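You operate a simulated robot arm through the tools that you are given. There is no shell and no other tool. Be economical: measure what you need, move in short steps, check, and stop when the job is done.

The job below is to be done with a simulated robot arm. You get a single attempt, and the scene is never put back.

## Task
Take the yellow tip and leave it on the shelf of the stock table. Then open the right drawer of the display table, take the flat orange lamp and leave it inside and shut the drawer again. The order counts. Set down upright: yellow tip.
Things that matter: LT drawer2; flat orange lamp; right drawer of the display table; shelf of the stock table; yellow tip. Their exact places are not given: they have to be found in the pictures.

It is judged by the outcome, as a careful person would: the job done as asked, and still so three seconds after it is handed in. It fails if anything else is knocked over, pushed out of place, dropped, spilled or broken.

## Robot
A 7-joint arm with a vacuum gripper on a trunk, on a base that drives. Base frame: it is fixed to the floor where the robot stands at the start and does not move with it; the origin is under the middle of the robot, x ahead of it, y to its left, z up. Readings come in mm, degrees, newtons and seconds.
Its first joint turns from -149.0 to 149.0 degrees. Places, roughly: LT drawer2 [500, -700, 600]; flat orange lamp [500, -3000, 1000]; right drawer of the display table [500, -700, 600]; shelf of the stock table (85x25 cm) [760, 1060, 180]; yellow tip (5x5x5 cm) [700, -100, 800]. Payload 1.06 kg.
Tool frame: the origin (TCP) lies in the middle of the cups' lips, and z points out of the cups. The gripper has 1 cup of 24 mm across, covering 24 by 24 mm (tool x, y); the bellows give 8 mm. With the vacuum on, a cup seals on a smooth face that it is pressed against (1 to 4 N); it does not hold porous or soft things. The pull reaches 23 N.
Orientation is that of the tool frame in the base frame, as a unit quaternion [w, x, y, z]. With the cups facing straight down, the tool's x points along the base's -x, its y along +y and its z along -z.

## Interface
- The arm moves only by the tool step_arm. Its argument "increments" is a list of rows, each a list of 6 numbers: the shift along the base's x, y, z in mm, then the turn, a rotation vector about the base's x, y, z in degrees. In form: [[tx, ty, tz, rx, ry, rz], ...]. A call has 1 to 8 rows; each row shifts and turns the commanded pose from where the row before left it. "vacuum" is the vacuum: 1 switches it on, 0 off, set as the call begins (left out, the last holds). Each row takes 0.2 s and may step no farther than 50 mm and 8.6 degrees from the row before; otherwise, or with a gripper value out of range, the whole call is refused. A pose out of reach is approached as far as the arm can. The call stops where the force on the tool passes 40 N (or 10 N more than at its start, if that is more) or the arm is blocked; 0.2 s more then pass. The pull builds up within a second once a cup has sealed. Time passes only in rows, and 0.2 s behind the last, so rows that do not move give it time. The reply holds the time, the measured pose of the TCP, the force on the tool along the base axes and the pull of the vacuum, in the units named above and with some noise, with the torque about the TCP (base axes, N m) and any sound that the robot's microphone picked up.
- Cameras (640 x 400 px; columns grow to the right, rows downward): "scene" is now at [19.1, 133.4, 1477.4]; the picture's right is [-0.45, -0.89, 0.00], its down [-0.60, 0.31, -0.73] and it looks along [0.66, -0.33, -0.68] (base axes); focal length 243 px, centre (320, 200). "wrist" rides on the gripper at [78, 19, -96] in the tool frame; the picture's right is [-0.24, 0.97, 0.00], its down [-0.71, -0.17, -0.69] and it looks along [-0.67, -0.16, 0.73] (tool axes); focal length 243 px, centre (320, 200).
- camera(camera): a new picture of that camera. No time passes.
- lift_body(by): slides the trunk up (or, below 0, down) by that many mm; the arm and the scene camera ride with it, the base frame stays. It gives what a move gives, with no picture.
- drive_base(legs): drives the robot by 1 to 6 legs, each [ahead, turn to the left] in mm and degrees, along the robot's own axes; the way and the turn of a leg run together, so that a leg with both is an arc; at most 1500 mm and 180 degrees a leg. The arm and the cameras ride along, it lands a little off, and it stops where it bumps. It gives what a move gives.
- head_to(pan, tilt): turns the head with the scene camera to pan (to the left, within 155 degrees either way) and tilt (down, from -29 to 69), counted from straight ahead of the robot. It gives what a move gives.
- measure_at(camera, pixels): there is no depth. For up to 12 entries [column, row, z] of the newest picture of that camera ("zoom" is the newest enlarged one), the place [x, y] in the base frame at which the ray of that pixel passes the height z, good to about 2 mm, but the place of the scene camera against the robot may be out by one fixed shift of up to 25 mm in any direction. No time passes.
- enlarge(camera, box): a new picture of the part [left, top, right, bottom] of that camera's present view, enlarged. No time passes.
- finish_job(): hands the job in; it is judged then, once.

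Keep the steps short. Do not move on a guess: measure, check each grasp and each placing, and mend mistakes. In all there are 110 turns and 98 pictures (those below and enlarged ones count). Leave the vacuum off and the arm clear of the work at the hand-in unless told otherwise, and finish with a single line.

The tools are called after ">>>" as a command line: name --pt "numbers of a row" for each row, then --argument value for the rest, lists and objects as JSON in quotes. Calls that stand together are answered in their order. step_arm: Moves the arm, as the interface text tells. Its arguments: {"type":"object","properties":{"increments":{"type":"array","items":{"type":"array","items":{"type":"number"}}},"vacuum":{"type":"number"}},"required":["increments"]} The other tools are called the same way: lift_body (by) slides the trunk up or down; drive_base (legs) drives the base; head_to (pan, tilt) turns the head that bears the scene camera; camera (camera) takes a picture; measure_at (camera, pixels) gives the place at which the rays of pixels pass given heights; enlarge (camera, box) takes an enlarged picture of a part of a camera's view; finish_job () hands the job in.

At the start:

```text
time_s: 0.0
tool_pos: [715.2, -609.1, 955.5]
ee_rot: [0.001, 0.0, 1.0, 0.0]
wrist_force: [-0.2, -0.9, 0.0]
moment: [0.0, -0.01, -0.01]
pull: 0.0
trunk travel left (down, up): [-525.0, 185.0]
robot x, y, heading: [-2.8, -1.2, -0.1]
head pan, tilt: [-26.9, 42.7]
```

scene: 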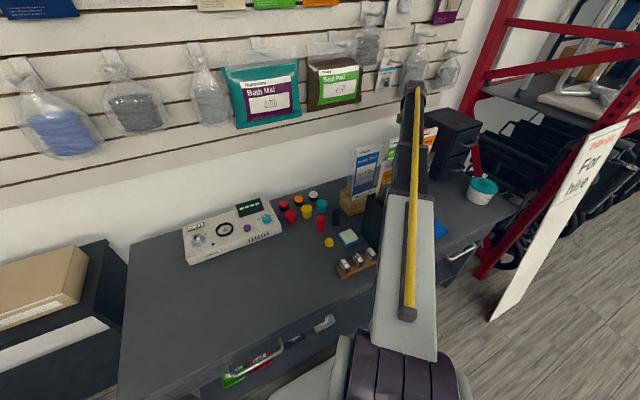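
wrist: 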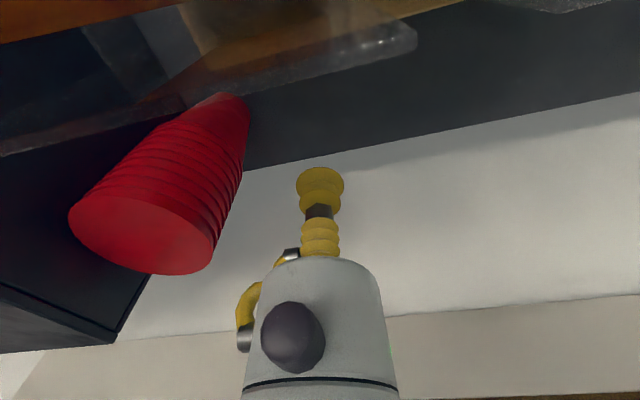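

I see the display table with a device, coloured caps, and drawers with handles. I'll enlarge the middle of the scene to identify the yellow tip.

>>> enlarge --camera "scene" --box '[240, 150, 400, 290]'

>>> enlarge --camera "scene" --box '[180, 280, 360, 400]'

>>> enlarge --camera "scene" --box '[400, 90, 540, 290]'

```text
2.86 times, centred on (320, 220) of scene
```

zoom: 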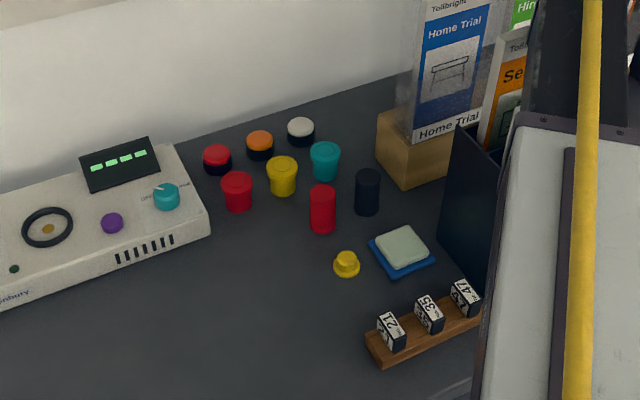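

```text
3.33 times, centred on (270, 340) of scene
```

zoom: 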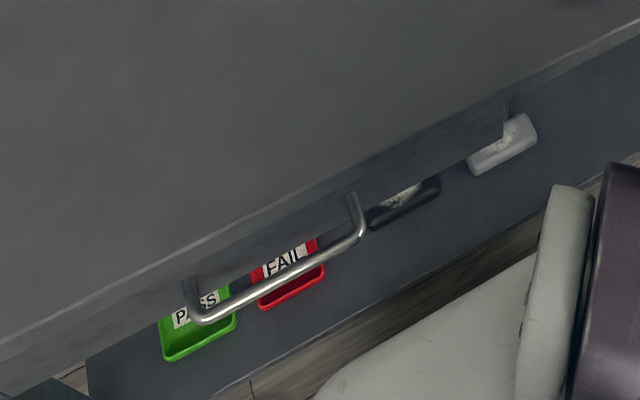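

```text
2.00 times, centred on (470, 190) of scene
```

zoom: 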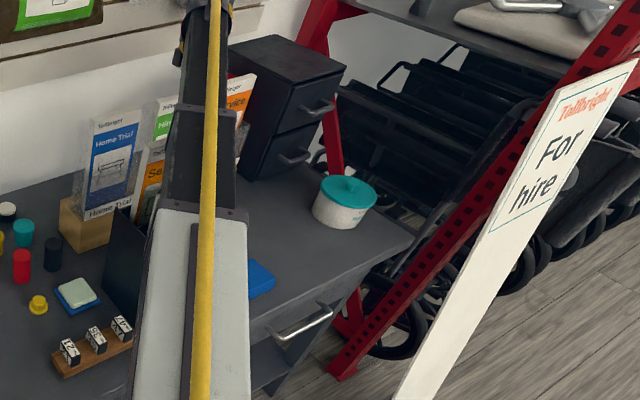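

The candidates are the yellow flanged piece near (329,242) and the yellow cup at (307,212). I'll zoom in closer and measure both.

>>> enlarge --camera "scene" --box '[270, 185, 366, 260]'

>>> measure_at --camera "scene" --pixels '[[329, 246, 760], [307, 217, 760], [125, 385, 760], [470, 262, 760], [515, 208, 760], [333, 244, 760], [325, 244, 760]]'

```text
5.33 times, centred on (318, 222) of scene
```

zoom: 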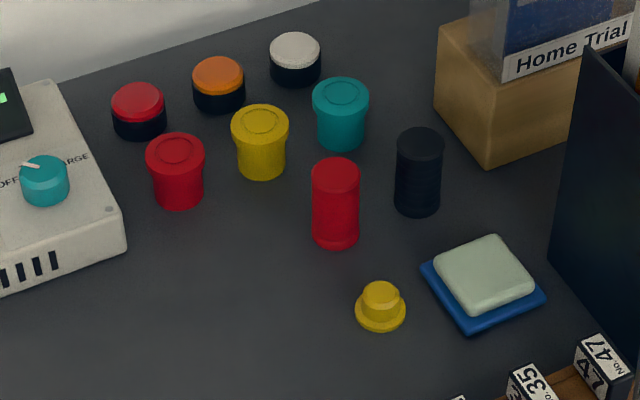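

```text
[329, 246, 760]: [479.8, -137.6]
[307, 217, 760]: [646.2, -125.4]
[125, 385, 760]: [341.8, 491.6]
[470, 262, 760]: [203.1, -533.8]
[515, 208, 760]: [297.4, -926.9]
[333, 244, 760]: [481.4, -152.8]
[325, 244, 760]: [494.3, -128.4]
```

The yellow cup-shaped tip at (307,212) matches the rough position and the 5 cm size. Next I'll turn the head to survey the rest of the room.

>>> head_to --pan 60 --tilt 40

>>> camera --camera "scene"

>>> head_to --pan -85 --tilt 20

>>> camera --camera "scene"

>>> head_to --pan -60 --tilt 45

>>> camera --camera "scene"

```text
time_s: 1.6
tool_pos: [716.1, -609.5, 955.9]
ee_rot: [0.0, 0.0, 1.0, 0.0]
wrist_force: [0.3, -0.7, -0.1]
moment: [0.0, -0.01, -0.04]
pull: 0.1
trunk travel left (down, up): [-525.0, 185.0]
robot x, y, heading: [-2.2, 3.5, -0.3]
head pan, tilt: [60.0, 40.0]
```

```text
91 pictures are left
```

scene: 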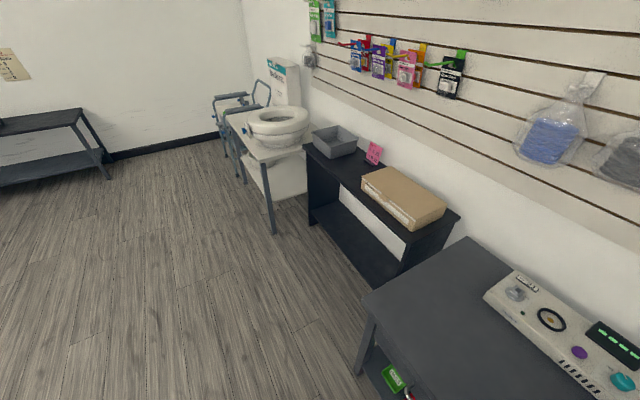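

```text
time_s: 3.9
tool_pos: [716.1, -609.4, 956.6]
ee_rot: [0.0, -0.001, 1.0, 0.0]
wrist_force: [-0.2, -0.1, -0.8]
moment: [-0.04, -0.01, -0.01]
pull: 0.0
trunk travel left (down, up): [-525.0, 185.0]
robot x, y, heading: [-1.1, 1.7, 0.0]
head pan, tilt: [-85.0, 20.0]
```

```text
90 pictures are left
```

scene: 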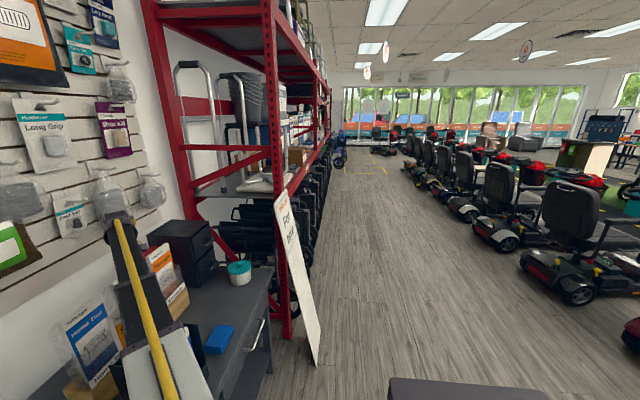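

```text
time_s: 4.8
tool_pos: [716.0, -609.9, 955.9]
ee_rot: [0.0, 0.0, 1.0, -0.001]
wrist_force: [1.2, -0.4, -0.1]
moment: [-0.01, -0.01, -0.02]
pull: 0.0
trunk travel left (down, up): [-525.0, 185.0]
robot x, y, heading: [-1.8, 3.3, -0.3]
head pan, tilt: [-60.0, 45.0]
```

```text
89 pictures are left
```

scene: 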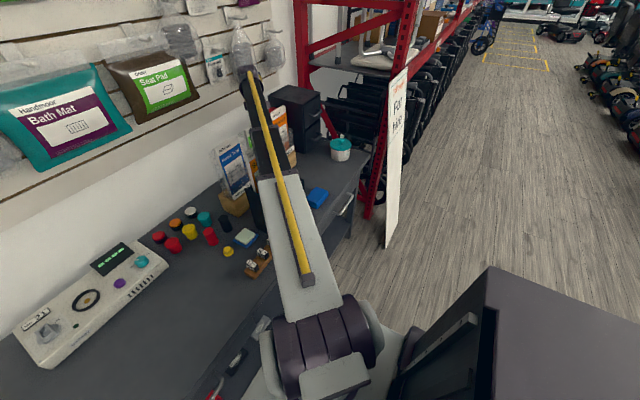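

The stock table is the small black one to the left, with a shelf. The lamp is listed near y=-3000, so I'll look down the aisle in more detail.

>>> head_to --pan -80 --tilt 15

>>> enlarge --camera "scene" --box '[160, 60, 400, 210]'

>>> enlarge --camera "scene" --box '[280, 90, 360, 140]'

```text
time_s: 5.7
tool_pos: [715.7, -610.0, 955.9]
ee_rot: [0.0, 0.0, 1.0, 0.0]
wrist_force: [-0.9, -0.3, -0.3]
moment: [0.01, 0.05, -0.01]
pull: 0.1
trunk travel left (down, up): [-525.0, 185.0]
robot x, y, heading: [-3.4, 1.7, 0.0]
head pan, tilt: [-80.0, 15.0]
```

```text
2.67 times, centred on (280, 135) of scene
```

zoom: 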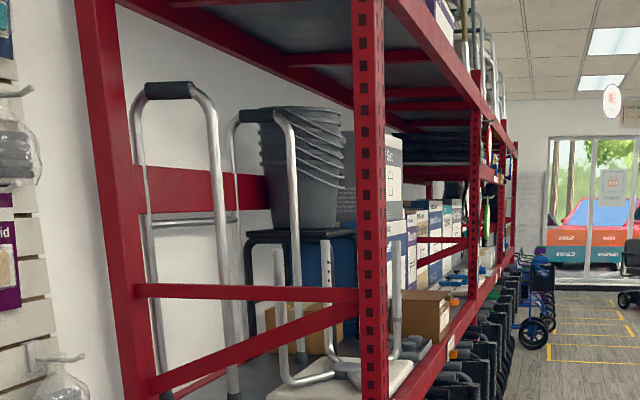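

```text
8.00 times, centred on (320, 115) of scene
```

zoom: 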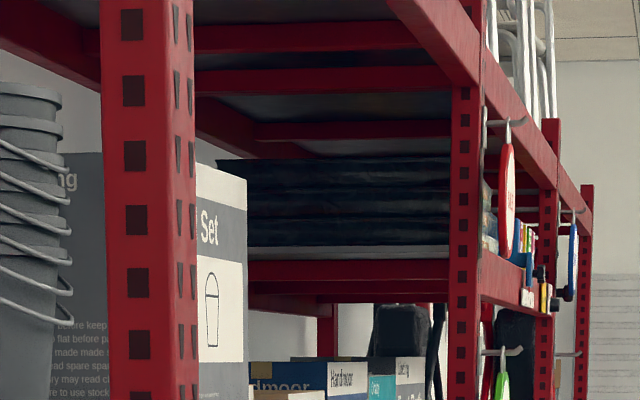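

The rack shelves are far along. First comes the yellow tip, so I'll look around the tool before moving the arm.

>>> enlarge --camera "scene" --box '[296, 140, 376, 190]'

>>> head_to --pan -42 --tilt 30

>>> enlarge --camera "scene" --box '[220, 50, 476, 210]'

```text
8.00 times, centred on (336, 165) of scene
```

zoom: 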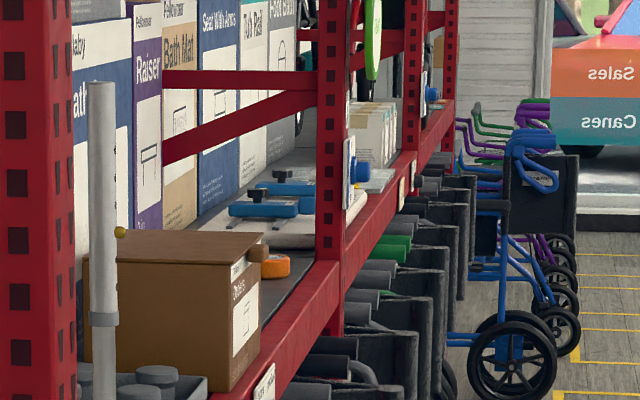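

```text
time_s: 6.8
tool_pos: [714.7, -608.6, 956.5]
ee_rot: [0.0, 0.0, 1.0, 0.001]
wrist_force: [-0.5, -0.5, -0.1]
moment: [0.03, 0.02, 0.01]
pull: 0.1
trunk travel left (down, up): [-525.0, 185.0]
robot x, y, heading: [2.4, -4.5, 0.1]
head pan, tilt: [-42.0, 30.0]
```

```text
2.50 times, centred on (348, 130) of scene
```

zoom: 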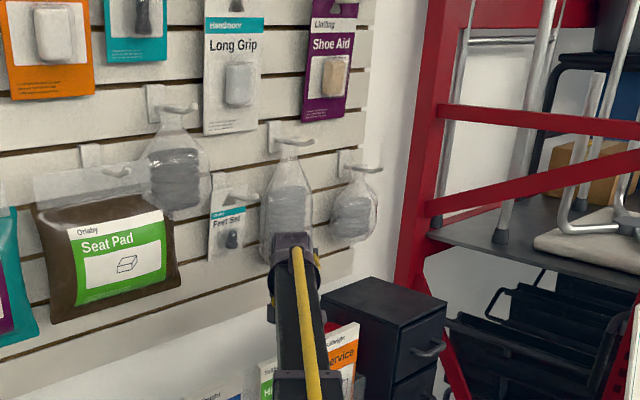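

On the rack shelf there's a flat orange disc behind the carton (zoom (275,265)), which is the likely lamp. For now I'll back the arm up and away from the wall, then towards the tip.

>>> step_arm --pt "-10 0 40 0 0 0" --pt "-10 0 40 0 0 0" --pt "-15 0 40 0 0 0" --pt "-15 0 30 0 0 0"

>>> camera --camera "wrist"

>>> camera --camera "scene"

```text
time_s: 7.8
tool_pos: [666.6, -610.3, 1107.4]
ee_rot: [0.0, 0.0, 1.0, 0.001]
wrist_force: [0.4, 0.7, 0.6]
moment: [0.0, -0.02, -0.02]
pull: 0.0
trunk travel left (down, up): [-525.0, 185.0]
robot x, y, heading: [-3.5, 1.4, -0.0]
head pan, tilt: [-42.0, 30.0]
```

```text
84 pictures are left
```

wrist: 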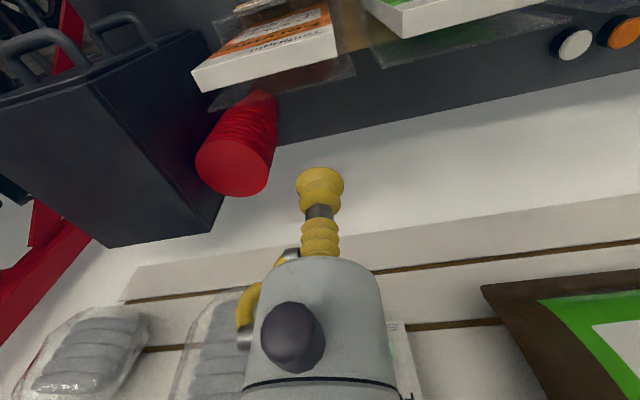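

```text
83 pictures are left
```

scene: 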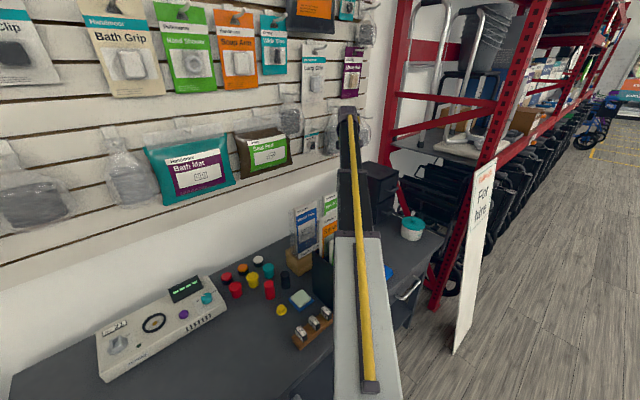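

The path is clear above the signs. Now I'll move sideways towards the tip, keeping x at about 600, away from the hanging bags.

>>> step_arm --pt "-30 35 0 0 0 0" --pt "-20 45 0 0 0 0" --pt "-10 48 0 0 0 0" --pt "0 49 0 0 0 0" --pt "0 49 0 0 0 0" --pt "0 49 0 0 0 0" --pt "0 49 0 0 0 0" --pt "0 49 0 0 0 0"

>>> step_arm --pt "0 49 0 0 0 0" --pt "0 40 0 0 0 0" --pt "0 0 -40 0 0 0"

>>> camera --camera "wrist"

>>> head_to --pan -15 --tilt 45

>>> camera --camera "scene"

```text
time_s: 9.4
tool_pos: [607.4, -282.7, 1106.2]
ee_rot: [0.005, -0.004, 1.0, -0.002]
wrist_force: [0.8, 0.2, -0.6]
moment: [-0.02, 0.0, -0.03]
pull: 0.0
trunk travel left (down, up): [-525.0, 185.0]
robot x, y, heading: [-0.8, -0.5, -0.3]
head pan, tilt: [-42.0, 30.0]
stopped in row 8: the force on the tool passed its limit at 53 N (the readings are from after the stop); the commanded pose is now the measured one
```

```text
time_s: 9.8
tool_pos: [608.9, -253.9, 1108.3]
ee_rot: [0.008, -0.008, 1.0, -0.004]
wrist_force: [2.7, 0.5, -2.3]
moment: [-0.15, 0.08, -0.14]
pull: 0.0
trunk travel left (down, up): [-525.0, 185.0]
robot x, y, heading: [-0.6, -0.9, -0.1]
head pan, tilt: [-42.0, 30.0]
stopped in row 1: the force on the tool passed its limit at 54 N (the readings are from after the stop); the commanded pose is now the measured one
```

```text
82 pictures are left
```

wrist: 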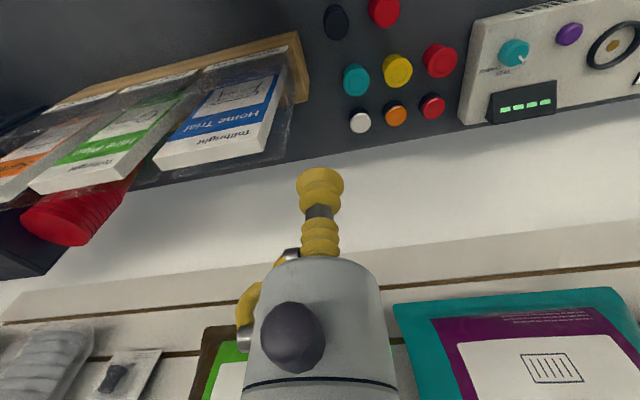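

```text
time_s: 10.7
tool_pos: [608.6, -253.1, 1107.9]
ee_rot: [0.008, -0.007, 1.0, -0.004]
wrist_force: [2.2, -1.6, -5.2]
moment: [-0.03, -0.22, 0.02]
pull: 0.0
trunk travel left (down, up): [-525.0, 185.0]
robot x, y, heading: [-1.1, 0.5, 0.1]
head pan, tilt: [-15.0, 45.0]
```

```text
81 pictures are left
```

scene: 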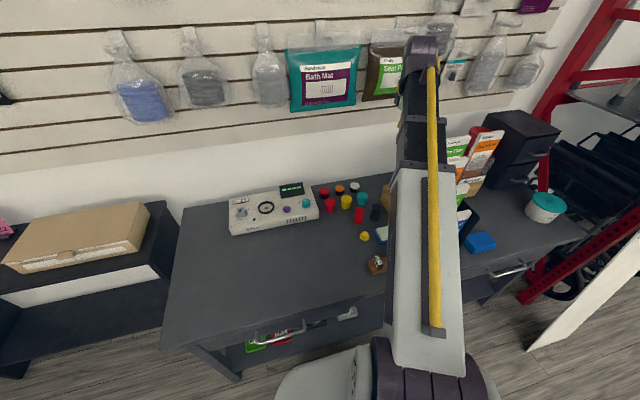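

Something gave a contact force of 53 N, possibly a hanging bag behind the gripper. I'll back away from the wall and look at it before going on.

>>> step_arm --pt "-10 -10 0 0 0 0" --pt "-20 0 0 0 0 0"

>>> enlarge --camera "scene" --box '[340, 10, 500, 110]'

```text
time_s: 11.3
tool_pos: [588.1, -263.7, 1107.1]
ee_rot: [0.012, -0.007, 1.0, -0.006]
wrist_force: [6.7, -3.9, -11.1]
moment: [0.15, -0.31, 0.17]
pull: 0.0
trunk travel left (down, up): [-525.0, 185.0]
robot x, y, heading: [-0.7, 1.2, 0.0]
head pan, tilt: [-15.0, 45.0]
stopped in row 2: the force on the tool passed its limit at 51 N (the readings are from after the stop); the commanded pose is now the measured one
```

```text
4.00 times, centred on (420, 60) of scene
```

zoom: 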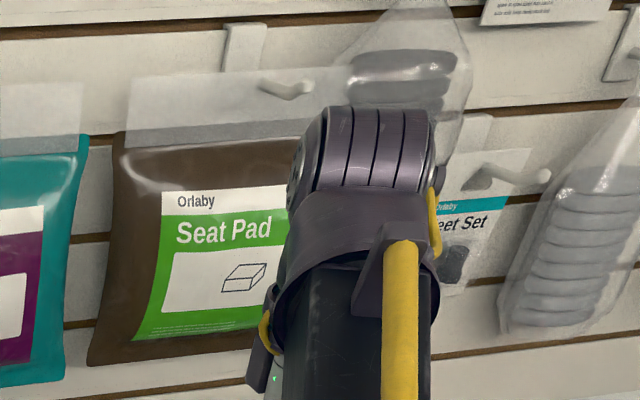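

Moving away from the wall raised the force, so this is more likely the arm folded too tightly (high and close in), not contact with the bag. I'll move back out and down a little, then check the force.

>>> step_arm --pt "15 -10 -5 0 0 0" --pt "15 -25 -10 0 0 0" --pt "0 0 0 0 0 0"

```text
time_s: 12.1
tool_pos: [617.0, -301.1, 1092.2]
ee_rot: [0.01, -0.005, 1.0, -0.005]
wrist_force: [0.0, 0.1, -1.3]
moment: [0.05, 0.02, 0.0]
pull: 0.0
trunk travel left (down, up): [-525.0, 185.0]
robot x, y, heading: [-1.3, -1.0, 0.2]
head pan, tilt: [-15.0, 45.0]
```

The force is gone, so it was self-folding. I'll raise the trunk and lower the tool by the same amount, to open up the arm.

>>> lift_body --by 75

>>> step_arm --pt "0 0 -40 0 0 0" --pt "0 0 -35 0 0 0"

>>> lift_body --by 75

>>> step_arm --pt "0 0 -40 0 0 0" --pt "0 0 -35 0 0 0"

```text
time_s: 13.2
tool_pos: [617.4, -300.1, 1166.9]
ee_rot: [0.011, -0.005, 1.0, -0.004]
wrist_force: [-0.1, 0.7, 0.2]
moment: [0.01, 0.0, -0.01]
pull: 0.0
trunk travel left (down, up): [-600.0, 110.0]
robot x, y, heading: [0.2, -2.7, -0.0]
head pan, tilt: [-15.0, 45.0]
```

```text
time_s: 13.8
tool_pos: [615.2, -301.7, 1091.5]
ee_rot: [0.011, -0.006, 1.0, -0.004]
wrist_force: [-0.3, 0.2, 0.0]
moment: [0.01, -0.04, 0.0]
pull: 0.1
trunk travel left (down, up): [-600.0, 110.0]
robot x, y, heading: [-0.4, -1.5, -0.0]
head pan, tilt: [-15.0, 45.0]
```

```text
time_s: 14.9
tool_pos: [615.5, -301.1, 1167.3]
ee_rot: [0.011, -0.006, 1.0, -0.005]
wrist_force: [0.0, 0.1, 0.4]
moment: [-0.03, 0.0, -0.03]
pull: 0.0
trunk travel left (down, up): [-675.0, 35.0]
robot x, y, heading: [1.3, 0.3, -0.1]
head pan, tilt: [-15.0, 45.0]
```

```text
time_s: 15.5
tool_pos: [613.3, -301.9, 1090.9]
ee_rot: [0.01, -0.005, 1.0, -0.005]
wrist_force: [0.0, 0.5, -0.5]
moment: [-0.01, 0.02, 0.0]
pull: 0.0
trunk travel left (down, up): [-675.0, 35.0]
robot x, y, heading: [0.8, 1.3, 0.1]
head pan, tilt: [-15.0, 45.0]
```

No contact force now. I'll continue sideways to above the tip and correct the roughly 1° tilt.

>>> step_arm --pt "0 40 0 0.57 1.15 -0.57" --pt "0 45 0 0 0 0" --pt "0 45 0 0 0 0" --pt "0 40 0 0 0 0"

>>> camera --camera "wrist"

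>>> camera --camera "scene"

```text
time_s: 16.5
tool_pos: [611.7, -132.4, 1091.5]
ee_rot: [0.001, 0.0, 1.0, 0.001]
wrist_force: [0.2, 0.5, 0.6]
moment: [-0.03, -0.03, 0.03]
pull: 0.0
trunk travel left (down, up): [-675.0, 35.0]
robot x, y, heading: [-2.3, -1.9, -0.0]
head pan, tilt: [-15.0, 45.0]
```

```text
79 pictures are left
```

wrist: 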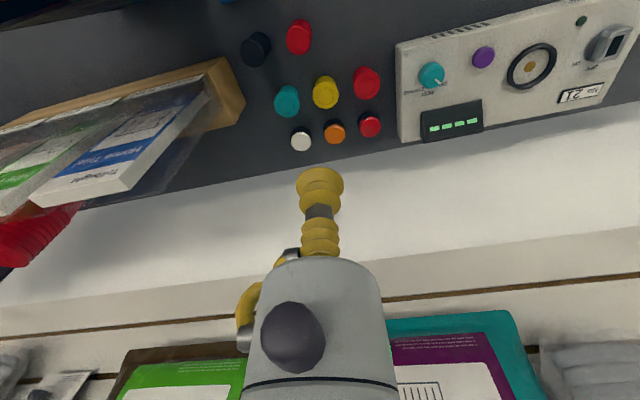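

```text
78 pictures are left
```

scene: 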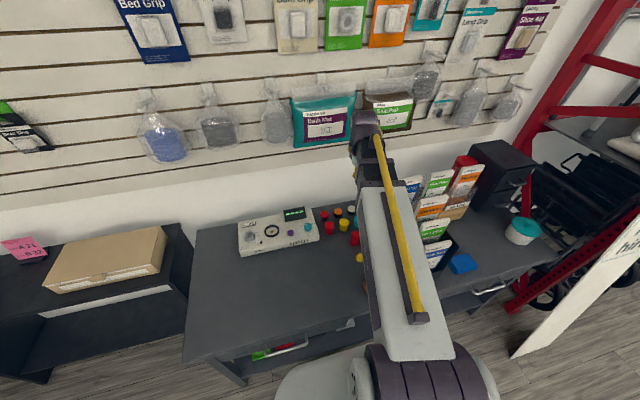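

The yellow tip is at (325,90) in the wrist view. I'll measure its ray at several heights in both cameras to find its height.

>>> measure_at --camera "wrist" --pixels '[[325, 90, 700], [325, 90, 750], [325, 90, 800], [325, 90, 850], [333, 126, 750], [333, 126, 800]]'

>>> measure_at --camera "scene" --pixels '[[344, 222, 700], [344, 222, 750], [344, 222, 800], [344, 222, 850]]'

```text
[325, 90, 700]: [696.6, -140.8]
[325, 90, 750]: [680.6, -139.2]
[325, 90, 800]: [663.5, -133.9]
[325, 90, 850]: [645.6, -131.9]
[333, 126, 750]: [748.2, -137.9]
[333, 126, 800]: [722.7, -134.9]
```

```text
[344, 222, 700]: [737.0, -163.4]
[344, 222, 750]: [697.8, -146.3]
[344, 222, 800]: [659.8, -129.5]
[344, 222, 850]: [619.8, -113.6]
```

Both agree on about z≈790 and x≈665 for the tip's top. I'll go lower for a second wrist view.

>>> step_arm --pt "0 0 -45 0 0 0" --pt "0 0 -45 0 0 0" --pt "0 0 -45 0 0 0"

>>> camera --camera "wrist"

```text
time_s: 17.3
tool_pos: [614.0, -132.6, 957.0]
ee_rot: [0.001, 0.0, 1.0, 0.0]
wrist_force: [0.0, -0.7, 0.8]
moment: [0.0, 0.0, 0.02]
pull: 0.1
trunk travel left (down, up): [-675.0, 35.0]
robot x, y, heading: [1.5, -0.2, 0.1]
head pan, tilt: [-15.0, 45.0]
```

```text
77 pictures are left
```

wrist: 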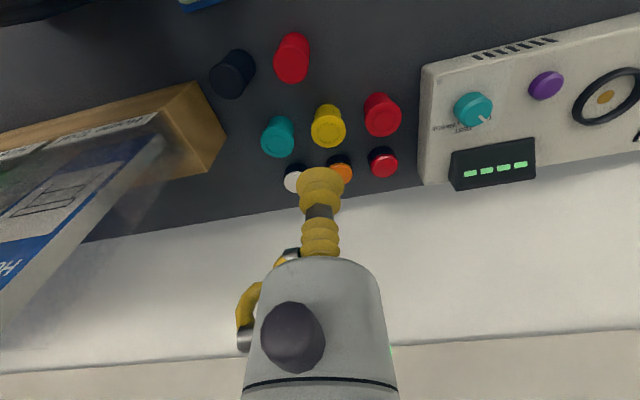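

>>> enlarge --camera "wrist" --box '[250, 80, 410, 180]'

>>> measure_at --camera "wrist" --pixels '[[328, 129, 750], [328, 129, 780], [328, 129, 800], [328, 129, 820], [328, 106, 740], [328, 106, 760]]'

```text
4.00 times, centred on (330, 130) of wrist
```

zoom: 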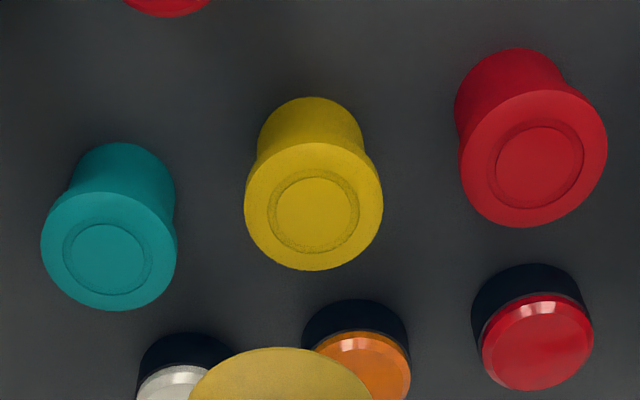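

```text
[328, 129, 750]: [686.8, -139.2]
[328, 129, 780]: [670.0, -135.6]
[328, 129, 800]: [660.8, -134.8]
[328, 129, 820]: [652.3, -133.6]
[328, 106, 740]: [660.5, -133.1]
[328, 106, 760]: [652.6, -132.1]
```

The cap has a smooth flat disc on top with a ring around it. I'll take another view from lower and further back to pin the height.

>>> step_arm --pt "-15 0 -45 0 0 0" --pt "-15 0 -35 0 0 0"

>>> enlarge --camera "wrist" --box '[240, 80, 400, 180]'

```text
time_s: 17.9
tool_pos: [585.2, -134.8, 875.0]
ee_rot: [0.001, -0.001, 1.0, 0.0]
wrist_force: [0.0, -0.5, -0.9]
moment: [0.02, -0.01, 0.03]
pull: 0.1
trunk travel left (down, up): [-675.0, 35.0]
robot x, y, heading: [2.3, -1.1, -0.1]
head pan, tilt: [-15.0, 45.0]
```

```text
4.00 times, centred on (320, 130) of wrist
```

zoom: 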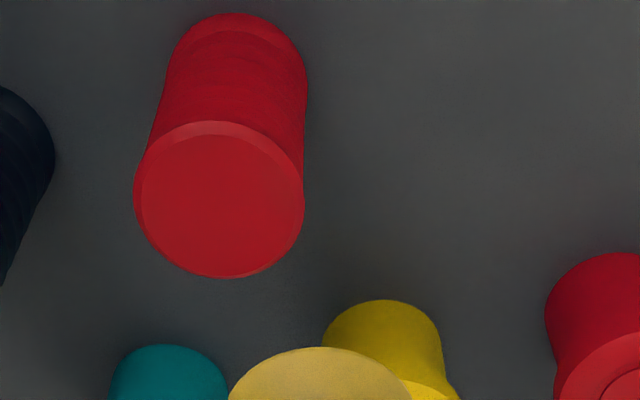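

The tip is behind the cup now. I'll move forward 55 mm at the same height.

>>> step_arm --pt "30 0 0 0 0 0" --pt "25 0 0 0 0 0"

>>> camera --camera "wrist"

```text
time_s: 18.5
tool_pos: [639.3, -134.2, 876.0]
ee_rot: [0.0, 0.0, 1.0, 0.0]
wrist_force: [-0.6, -0.3, 0.8]
moment: [0.01, -0.01, -0.01]
pull: 0.0
trunk travel left (down, up): [-675.0, 35.0]
robot x, y, heading: [4.8, -4.0, -0.3]
head pan, tilt: [-15.0, 45.0]
```

```text
74 pictures are left
```

wrist: 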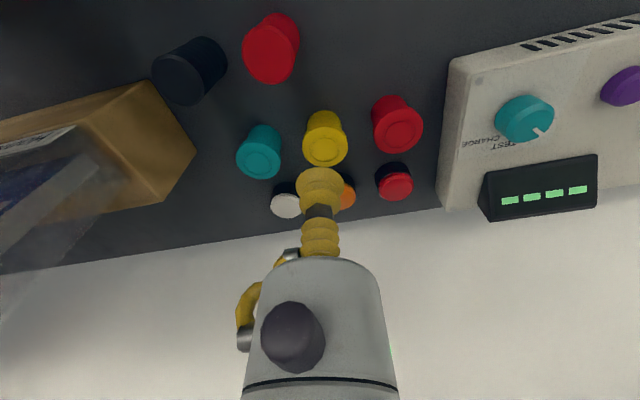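

>>> enlarge --camera "wrist" --box '[245, 90, 405, 190]'

>>> measure_at --camera "wrist" --pixels '[[325, 145, 760], [325, 145, 780], [325, 145, 800], [303, 144, 790], [348, 144, 790], [325, 111, 740], [325, 111, 720]]'

```text
4.00 times, centred on (325, 140) of wrist
```

zoom: 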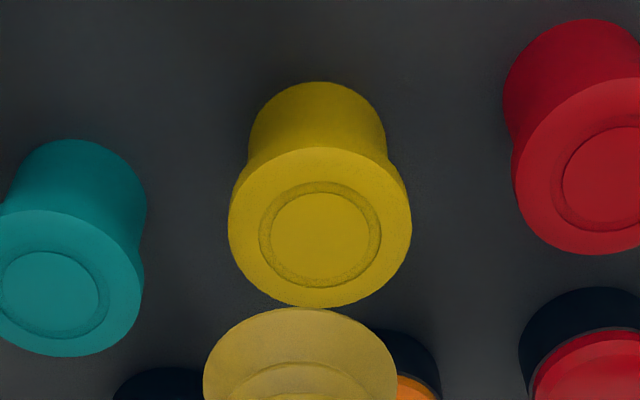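

```text
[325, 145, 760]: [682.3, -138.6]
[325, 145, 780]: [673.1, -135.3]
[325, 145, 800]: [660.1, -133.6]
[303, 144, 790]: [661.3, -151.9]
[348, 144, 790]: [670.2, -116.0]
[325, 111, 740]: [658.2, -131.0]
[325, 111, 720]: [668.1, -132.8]
```

The triangulation puts the tip's top at about (666, -134, 798). I'll move above it, then descend slowly with the vacuum on.

>>> step_arm --pt "27 0 -20 0 0 0" --pt "0 0 -25 0 0 0" --pt "0 0 -15 0 0 0" --vacuum 1

>>> camera --camera "wrist"

```text
time_s: 19.3
tool_pos: [668.3, -133.9, 816.4]
ee_rot: [0.0, -0.001, 1.0, 0.0]
wrist_force: [0.0, -0.2, -0.5]
moment: [-0.01, -0.03, 0.0]
pull: 0.2
trunk travel left (down, up): [-675.0, 35.0]
robot x, y, heading: [-3.5, 1.0, 0.2]
head pan, tilt: [-15.0, 45.0]
```

```text
72 pictures are left
```

wrist: 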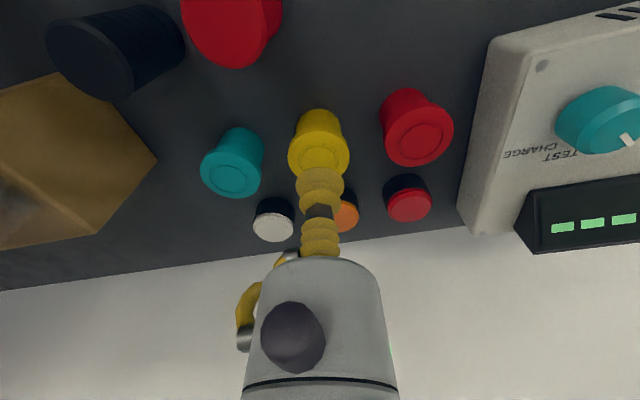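

>>> measure_at --camera "wrist" --pixels '[[318, 158, 798], [318, 158, 790], [318, 158, 780], [288, 155, 790], [349, 155, 790]]'

>>> enlarge --camera "wrist" --box '[270, 100, 366, 160]'

```text
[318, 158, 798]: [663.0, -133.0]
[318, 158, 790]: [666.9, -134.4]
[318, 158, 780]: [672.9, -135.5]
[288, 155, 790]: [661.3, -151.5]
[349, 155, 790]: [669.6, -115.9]
```

```text
6.67 times, centred on (318, 130) of wrist
```

zoom: 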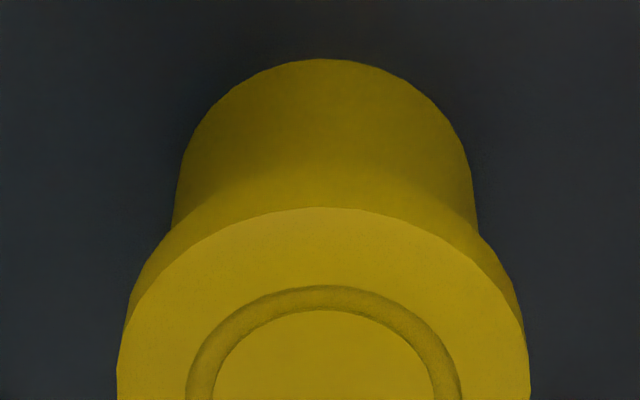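

Centred to within a couple of mm. Descending slowly.

>>> step_arm --pt "0 0 -6 0 0 0" --pt "0 0 -5 0 0 0" --pt "0 0 -4 0 0 0" --pt "0 0 -3 0 0 0" --pt "0 0 0 0 0 0"

```text
time_s: 20.5
tool_pos: [668.8, -131.4, 798.9]
ee_rot: [0.001, -0.001, 1.0, -0.001]
wrist_force: [0.4, 0.3, -0.3]
moment: [0.04, 0.0, -0.01]
pull: 0.1
trunk travel left (down, up): [-675.0, 35.0]
robot x, y, heading: [0.4, 1.5, -0.1]
head pan, tilt: [-15.0, 45.0]
```

>>> step_arm --pt "-1 -1 -3 0 0 0" --pt "0 0 -3 0 0 0" --pt "0 0 -2 0 0 0" --pt "0 0 0 0 0 0"

```text
time_s: 21.5
tool_pos: [667.4, -132.6, 792.1]
ee_rot: [0.001, -0.001, 1.0, 0.0]
wrist_force: [0.8, 0.1, 0.0]
moment: [-0.02, 0.0, -0.02]
pull: 0.0
trunk travel left (down, up): [-675.0, 35.0]
robot x, y, heading: [-1.1, -0.7, -0.1]
head pan, tilt: [-15.0, 45.0]
```

>>> step_arm --pt "0 0 -2 0 0 0" --pt "0 0 -2 0 0 0" --pt "0 0 0 0 0 0"

>>> enlarge --camera "wrist" --box '[256, 110, 384, 210]'

```text
time_s: 22.3
tool_pos: [667.6, -131.5, 788.3]
ee_rot: [-0.001, -0.001, 1.0, 0.0]
wrist_force: [0.0, 0.5, 0.1]
moment: [0.01, 0.0, -0.04]
pull: 0.1
trunk travel left (down, up): [-675.0, 35.0]
robot x, y, heading: [-1.8, 1.1, 0.1]
head pan, tilt: [-15.0, 45.0]
```

```text
4.00 times, centred on (320, 160) of wrist
```

zoom: 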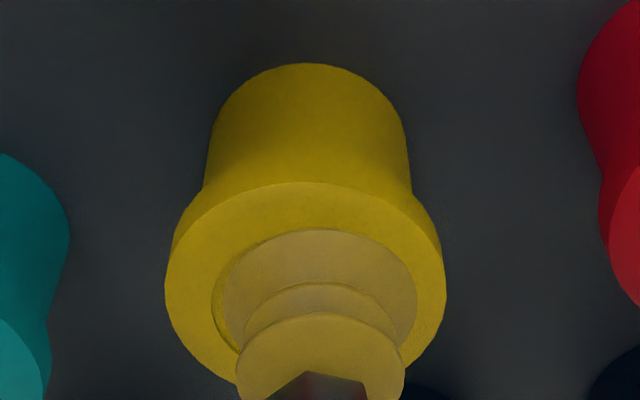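

The cup hovers just over the disc and is slightly off to +y. I'll nudge it -1 mm and continue down.

>>> step_arm --pt "0 -1 -2 0 0 0" --pt "0 0 -2 0 0 0" --pt "0 0 -2 0 0 0" --pt "0 0 0 0 0 0"

```text
time_s: 23.3
tool_pos: [666.5, -132.1, 781.4]
ee_rot: [0.001, -0.001, 1.0, 0.0]
wrist_force: [-0.9, -0.1, -1.3]
moment: [-0.01, 0.0, -0.02]
pull: 0.2
trunk travel left (down, up): [-675.0, 35.0]
robot x, y, heading: [2.4, -2.1, -0.0]
head pan, tilt: [-15.0, 45.0]
```

>>> step_arm --pt "0 0 -1.5 0 0 0" --pt "0 0 -1 0 0 0" --pt "0 0 0 0 0 0" --pt "0 0 0 0 0 0" --pt "0 0 0 0 0 0"

>>> enlarge --camera "wrist" --box '[256, 110, 384, 210]'

```text
time_s: 24.5
tool_pos: [668.4, -133.7, 779.5]
ee_rot: [0.001, -0.002, 1.0, 0.0]
wrist_force: [-0.3, 0.2, -0.7]
moment: [0.01, 0.01, 0.03]
pull: 0.1
trunk travel left (down, up): [-675.0, 35.0]
robot x, y, heading: [-0.0, -2.5, 0.2]
head pan, tilt: [-15.0, 45.0]
```

```text
4.00 times, centred on (320, 160) of wrist
```

zoom: 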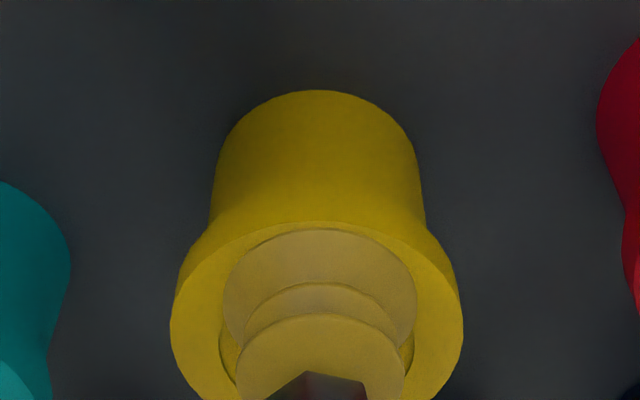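

The cup sits about 6 mm too near (-x) relative to the lid centre, and the tip is lower than estimated. I'll lift, shift +6 mm, and recheck.

>>> step_arm --pt "0 0 3 0 0 0" --pt "6.5 0 0 0 0 0" --pt "0 0 -2 0 0 0" --pt "0 0 0 0 0 0"

>>> enlarge --camera "wrist" --box '[256, 110, 384, 210]'

```text
time_s: 25.5
tool_pos: [673.6, -132.8, 778.6]
ee_rot: [0.0, -0.001, 1.0, 0.0]
wrist_force: [-0.4, 0.3, 0.0]
moment: [0.0, 0.02, -0.03]
pull: 0.1
trunk travel left (down, up): [-675.0, 35.0]
robot x, y, heading: [-1.1, 0.4, -0.2]
head pan, tilt: [-15.0, 45.0]
```

```text
4.00 times, centred on (320, 160) of wrist
```

zoom: 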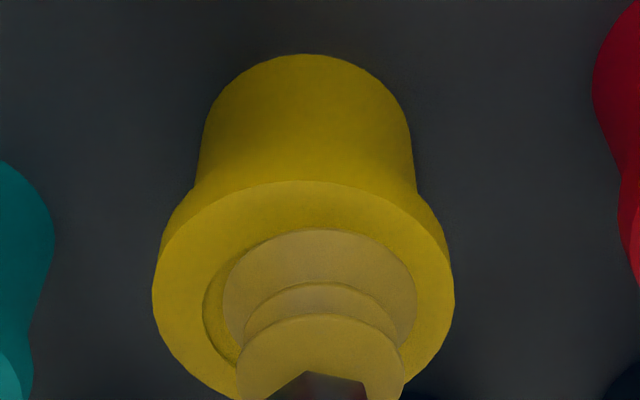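

Now it's centred in x but about 2 mm too far in +y. I'll correct that and descend in small steps.

>>> step_arm --pt "-0.5 -2 0 0 0 0" --pt "0 0 -2 0 0 0" --pt "0 0 -2 0 0 0" --pt "0 0 -1 0 0 0" --pt "0 0 0 0 0 0"

>>> enlarge --camera "wrist" --box '[256, 110, 384, 210]'

```text
time_s: 26.7
tool_pos: [673.2, -135.2, 774.4]
ee_rot: [0.0, -0.002, 1.0, -0.001]
wrist_force: [0.1, -0.3, -0.4]
moment: [-0.05, -0.02, -0.01]
pull: 0.1
trunk travel left (down, up): [-675.0, 35.0]
robot x, y, heading: [1.9, -2.8, -0.1]
head pan, tilt: [-15.0, 45.0]
```

```text
4.00 times, centred on (320, 160) of wrist
```

zoom: 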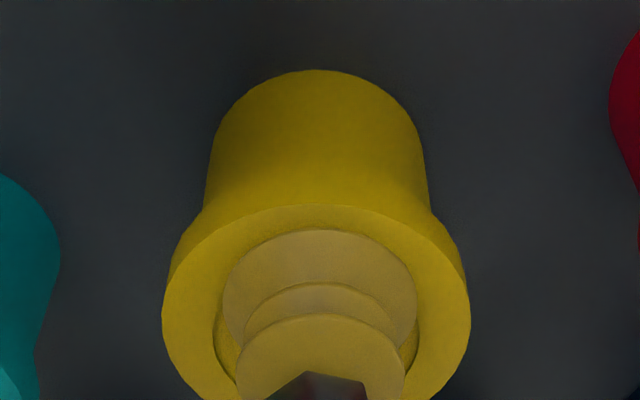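

>>> step_arm --pt "3 0 0 0 0 0" --pt "0 0 -2 0 0 0" --pt "0 0 -1.5 0 0 0" --pt "0 0 -1.5 0 0 0" --pt "0 0 0 0 0 0"

>>> enlarge --camera "wrist" --box '[256, 110, 384, 210]'

```text
time_s: 27.9
tool_pos: [675.4, -134.6, 769.0]
ee_rot: [0.001, 0.0, 1.0, 0.0]
wrist_force: [0.6, -0.1, -0.5]
moment: [-0.01, 0.0, -0.01]
pull: 23.1
trunk travel left (down, up): [-675.0, 35.0]
robot x, y, heading: [-0.8, -1.0, 0.3]
head pan, tilt: [-15.0, 45.0]
```

```text
4.00 times, centred on (320, 160) of wrist
```

zoom: 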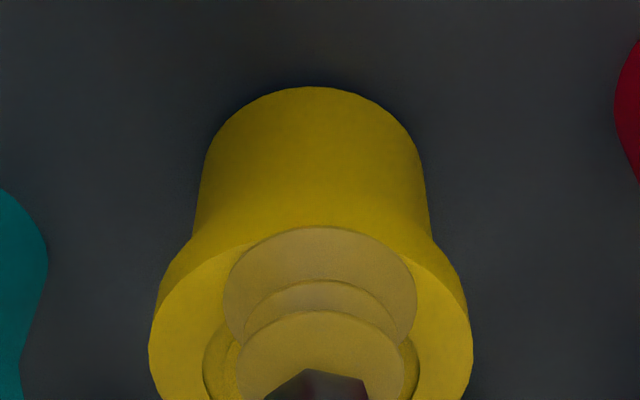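

Sealed: the pull is 23 N with the top at z≈769. Now I'll lift straight up.

>>> step_arm --pt "0 0 5 0 0 0" --pt "0 0 15 0 0 0" --pt "0 0 40 0 0 0" --pt "0 0 50 0 0 0" --pt "0 0 50 0 0 0" --pt "0 0 50 0 0 0"

>>> camera --camera "wrist"

>>> head_to --pan 30 --tilt 50

>>> camera --camera "scene"

```text
time_s: 29.3
tool_pos: [674.3, -136.0, 979.3]
ee_rot: [0.001, 0.0, 1.0, 0.0]
wrist_force: [0.0, -0.6, -1.2]
moment: [0.02, 0.02, -0.01]
pull: 23.0
trunk travel left (down, up): [-675.0, 35.0]
robot x, y, heading: [-0.8, 2.7, -0.3]
head pan, tilt: [-15.0, 45.0]
```

```text
65 pictures are left
```

wrist: 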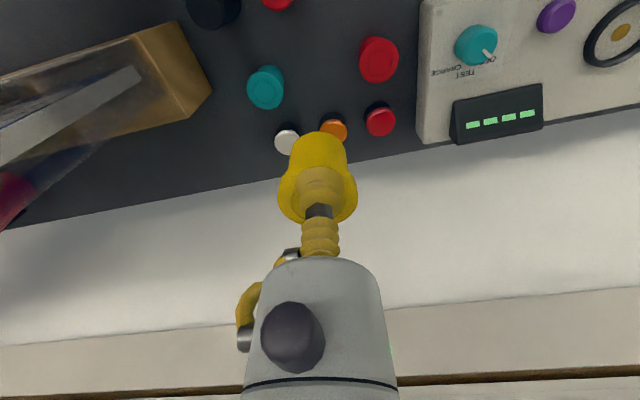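

```text
time_s: 30.5
tool_pos: [674.1, -135.3, 978.9]
ee_rot: [0.0, 0.0, 1.0, 0.0]
wrist_force: [0.3, 0.0, -0.1]
moment: [-0.01, 0.0, 0.03]
pull: 23.0
trunk travel left (down, up): [-675.0, 35.0]
robot x, y, heading: [-2.6, -0.7, 0.4]
head pan, tilt: [30.0, 50.0]
```

```text
64 pictures are left
```

scene: 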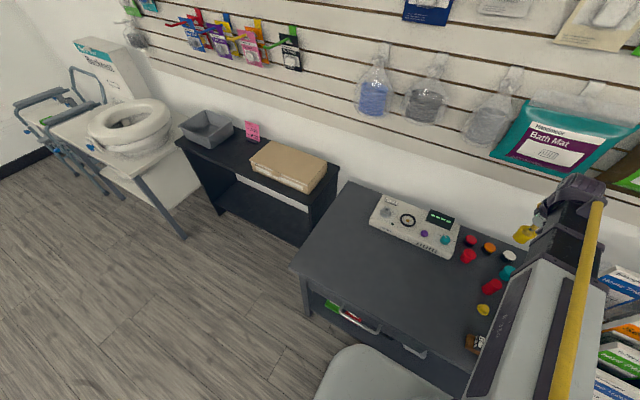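

The tip is held. I'll measure landmarks on the stock table and floor in order to plan the drive.

>>> measure_at --camera "scene" --pixels '[[186, 238, 0], [219, 213, 0], [303, 244, 0], [309, 316, 0], [176, 143, 550], [308, 205, 550], [335, 172, 550], [217, 199, 180], [302, 240, 180], [240, 173, 180]]'

>>> enlarge --camera "scene" --box '[160, 90, 352, 260]'

```text
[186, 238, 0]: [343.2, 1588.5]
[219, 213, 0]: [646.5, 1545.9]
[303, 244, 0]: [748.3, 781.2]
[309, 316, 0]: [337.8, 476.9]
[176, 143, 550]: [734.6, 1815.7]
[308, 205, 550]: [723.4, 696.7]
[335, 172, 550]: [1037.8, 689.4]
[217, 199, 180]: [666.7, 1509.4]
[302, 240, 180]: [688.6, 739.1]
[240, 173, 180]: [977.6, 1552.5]
```

```text
2.35 times, centred on (256, 175) of scene
```

zoom: 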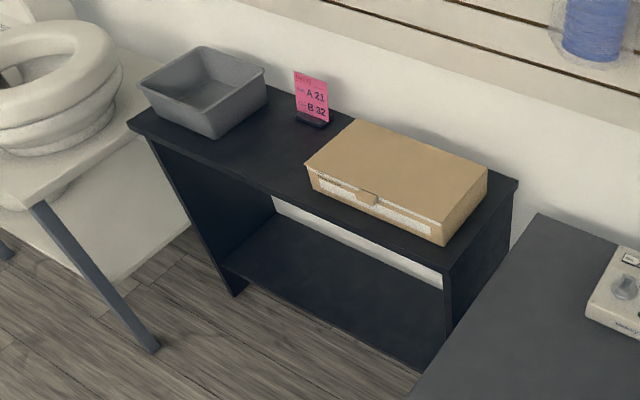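

The stock table's top is at about z≈730 with its front at x≈600. The shelf is at z≈180, with its front at x≈680 and y from about 740 to 1510. I'll back away, then drive across to face it.

>>> drive_base --legs '[[-350, 0], [0, 90], [1080, 0], [0, -90]]'

>>> head_to --pan 0 --tilt 45

>>> camera --camera "scene"

```text
time_s: 45.4
tool_pos: [381.5, 954.2, 980.3]
ee_rot: [0.001, 0.006, 1.0, 0.0]
wrist_force: [0.2, 0.2, 0.5]
moment: [-0.01, -0.02, 0.01]
pull: 0.0
trunk travel left (down, up): [-675.0, 35.0]
robot x, y, heading: [-293.4, 1098.0, -0.6]
head pan, tilt: [30.0, 50.0]
```

```text
time_s: 46.4
tool_pos: [380.3, 954.8, 979.4]
ee_rot: [0.0, 0.006, 1.0, 0.0]
wrist_force: [-0.5, 0.1, -0.1]
moment: [0.04, 0.04, 0.03]
pull: 0.0
trunk travel left (down, up): [-675.0, 35.0]
robot x, y, heading: [-288.5, 1100.8, -0.5]
head pan, tilt: [0.0, 45.0]
```

```text
62 pictures are left
```

scene: 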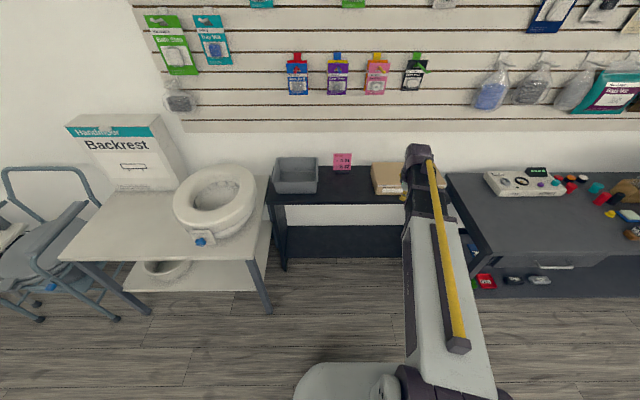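

The pull reads 0, so the tip may have been lost during the drive. I'll check the wrist view and search for it.

>>> camera --camera "wrist"

>>> head_to --pan -70 --tilt 45

>>> camera --camera "scene"

```text
61 pictures are left
```

wrist: 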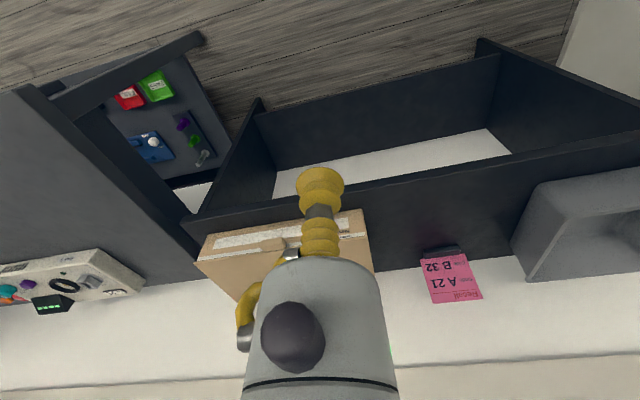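

```text
time_s: 47.8
tool_pos: [382.9, 955.4, 978.9]
ee_rot: [0.001, 0.005, 1.0, 0.0]
wrist_force: [-0.3, -0.1, 0.2]
moment: [0.03, -0.02, 0.01]
pull: 0.0
trunk travel left (down, up): [-675.0, 35.0]
robot x, y, heading: [-289.5, 1097.5, -0.9]
head pan, tilt: [-70.0, 45.0]
```

```text
60 pictures are left
```

scene: 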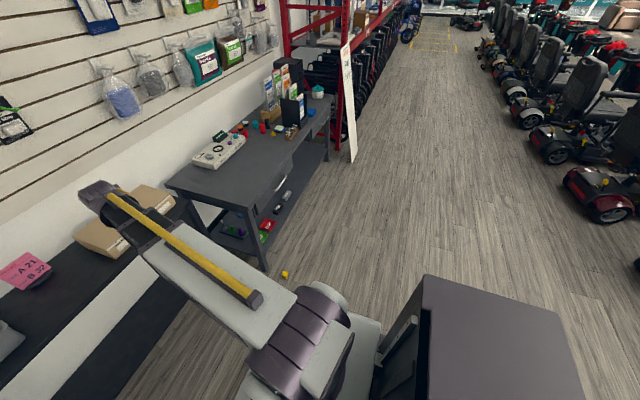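

The tip fell and is on the floor at (284,274). I'll look at how it lies and recover it.

>>> enlarge --camera "scene" --box '[254, 254, 318, 294]'

>>> measure_at --camera "scene" --pixels '[[284, 274, 20], [284, 274, 0], [266, 271, 0]]'

```text
10.00 times, centred on (286, 274) of scene
```

zoom: 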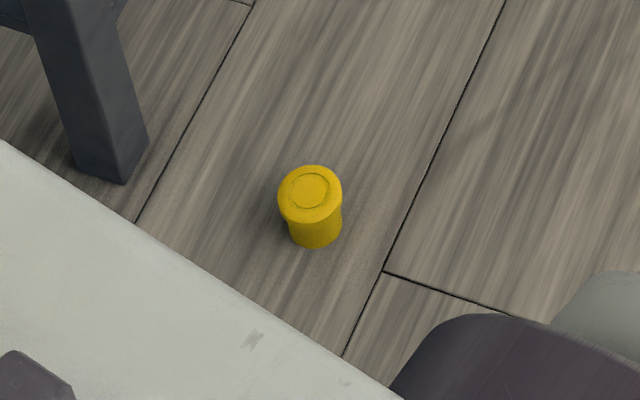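

```text
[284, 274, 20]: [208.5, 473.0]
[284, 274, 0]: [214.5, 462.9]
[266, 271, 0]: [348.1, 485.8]
```

It stands upright on the floor at about (210, 468), so it can be recovered. I'll drive ahead 240 mm so that both the tip and the shelf are in reach without driving while holding it.

>>> drive_base --legs '[[240, 0]]'

>>> step_arm --pt "-45 -15 0 0 0 0" --pt "-45 -20 0 0 0 0" --pt "-40 -30 0 0 0 0" --pt "-35 -35 0 0 0 0" --pt "-35 -35 0 0 0 0" --pt "-35 -35 0 0 0 0" --vacuum 0

>>> camera --camera "scene"

```text
time_s: 49.5
tool_pos: [619.0, 953.3, 979.7]
ee_rot: [0.001, 0.004, 1.0, 0.0]
wrist_force: [-0.1, -0.5, 0.6]
moment: [-0.02, 0.02, 0.02]
pull: 0.2
trunk travel left (down, up): [-675.0, 35.0]
robot x, y, heading: [-53.9, 1098.6, -0.6]
head pan, tilt: [-70.0, 45.0]
```

```text
time_s: 50.9
tool_pos: [384.8, 780.9, 982.1]
ee_rot: [0.0, 0.005, 1.0, 0.0]
wrist_force: [-0.3, -0.1, 0.2]
moment: [0.01, 0.03, 0.02]
pull: 0.0
trunk travel left (down, up): [-675.0, 35.0]
robot x, y, heading: [-51.6, 1098.0, -0.8]
head pan, tilt: [-70.0, 45.0]
```

```text
58 pictures are left
```

scene: 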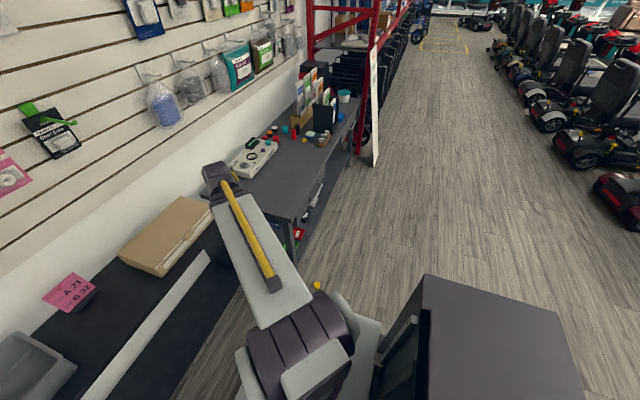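

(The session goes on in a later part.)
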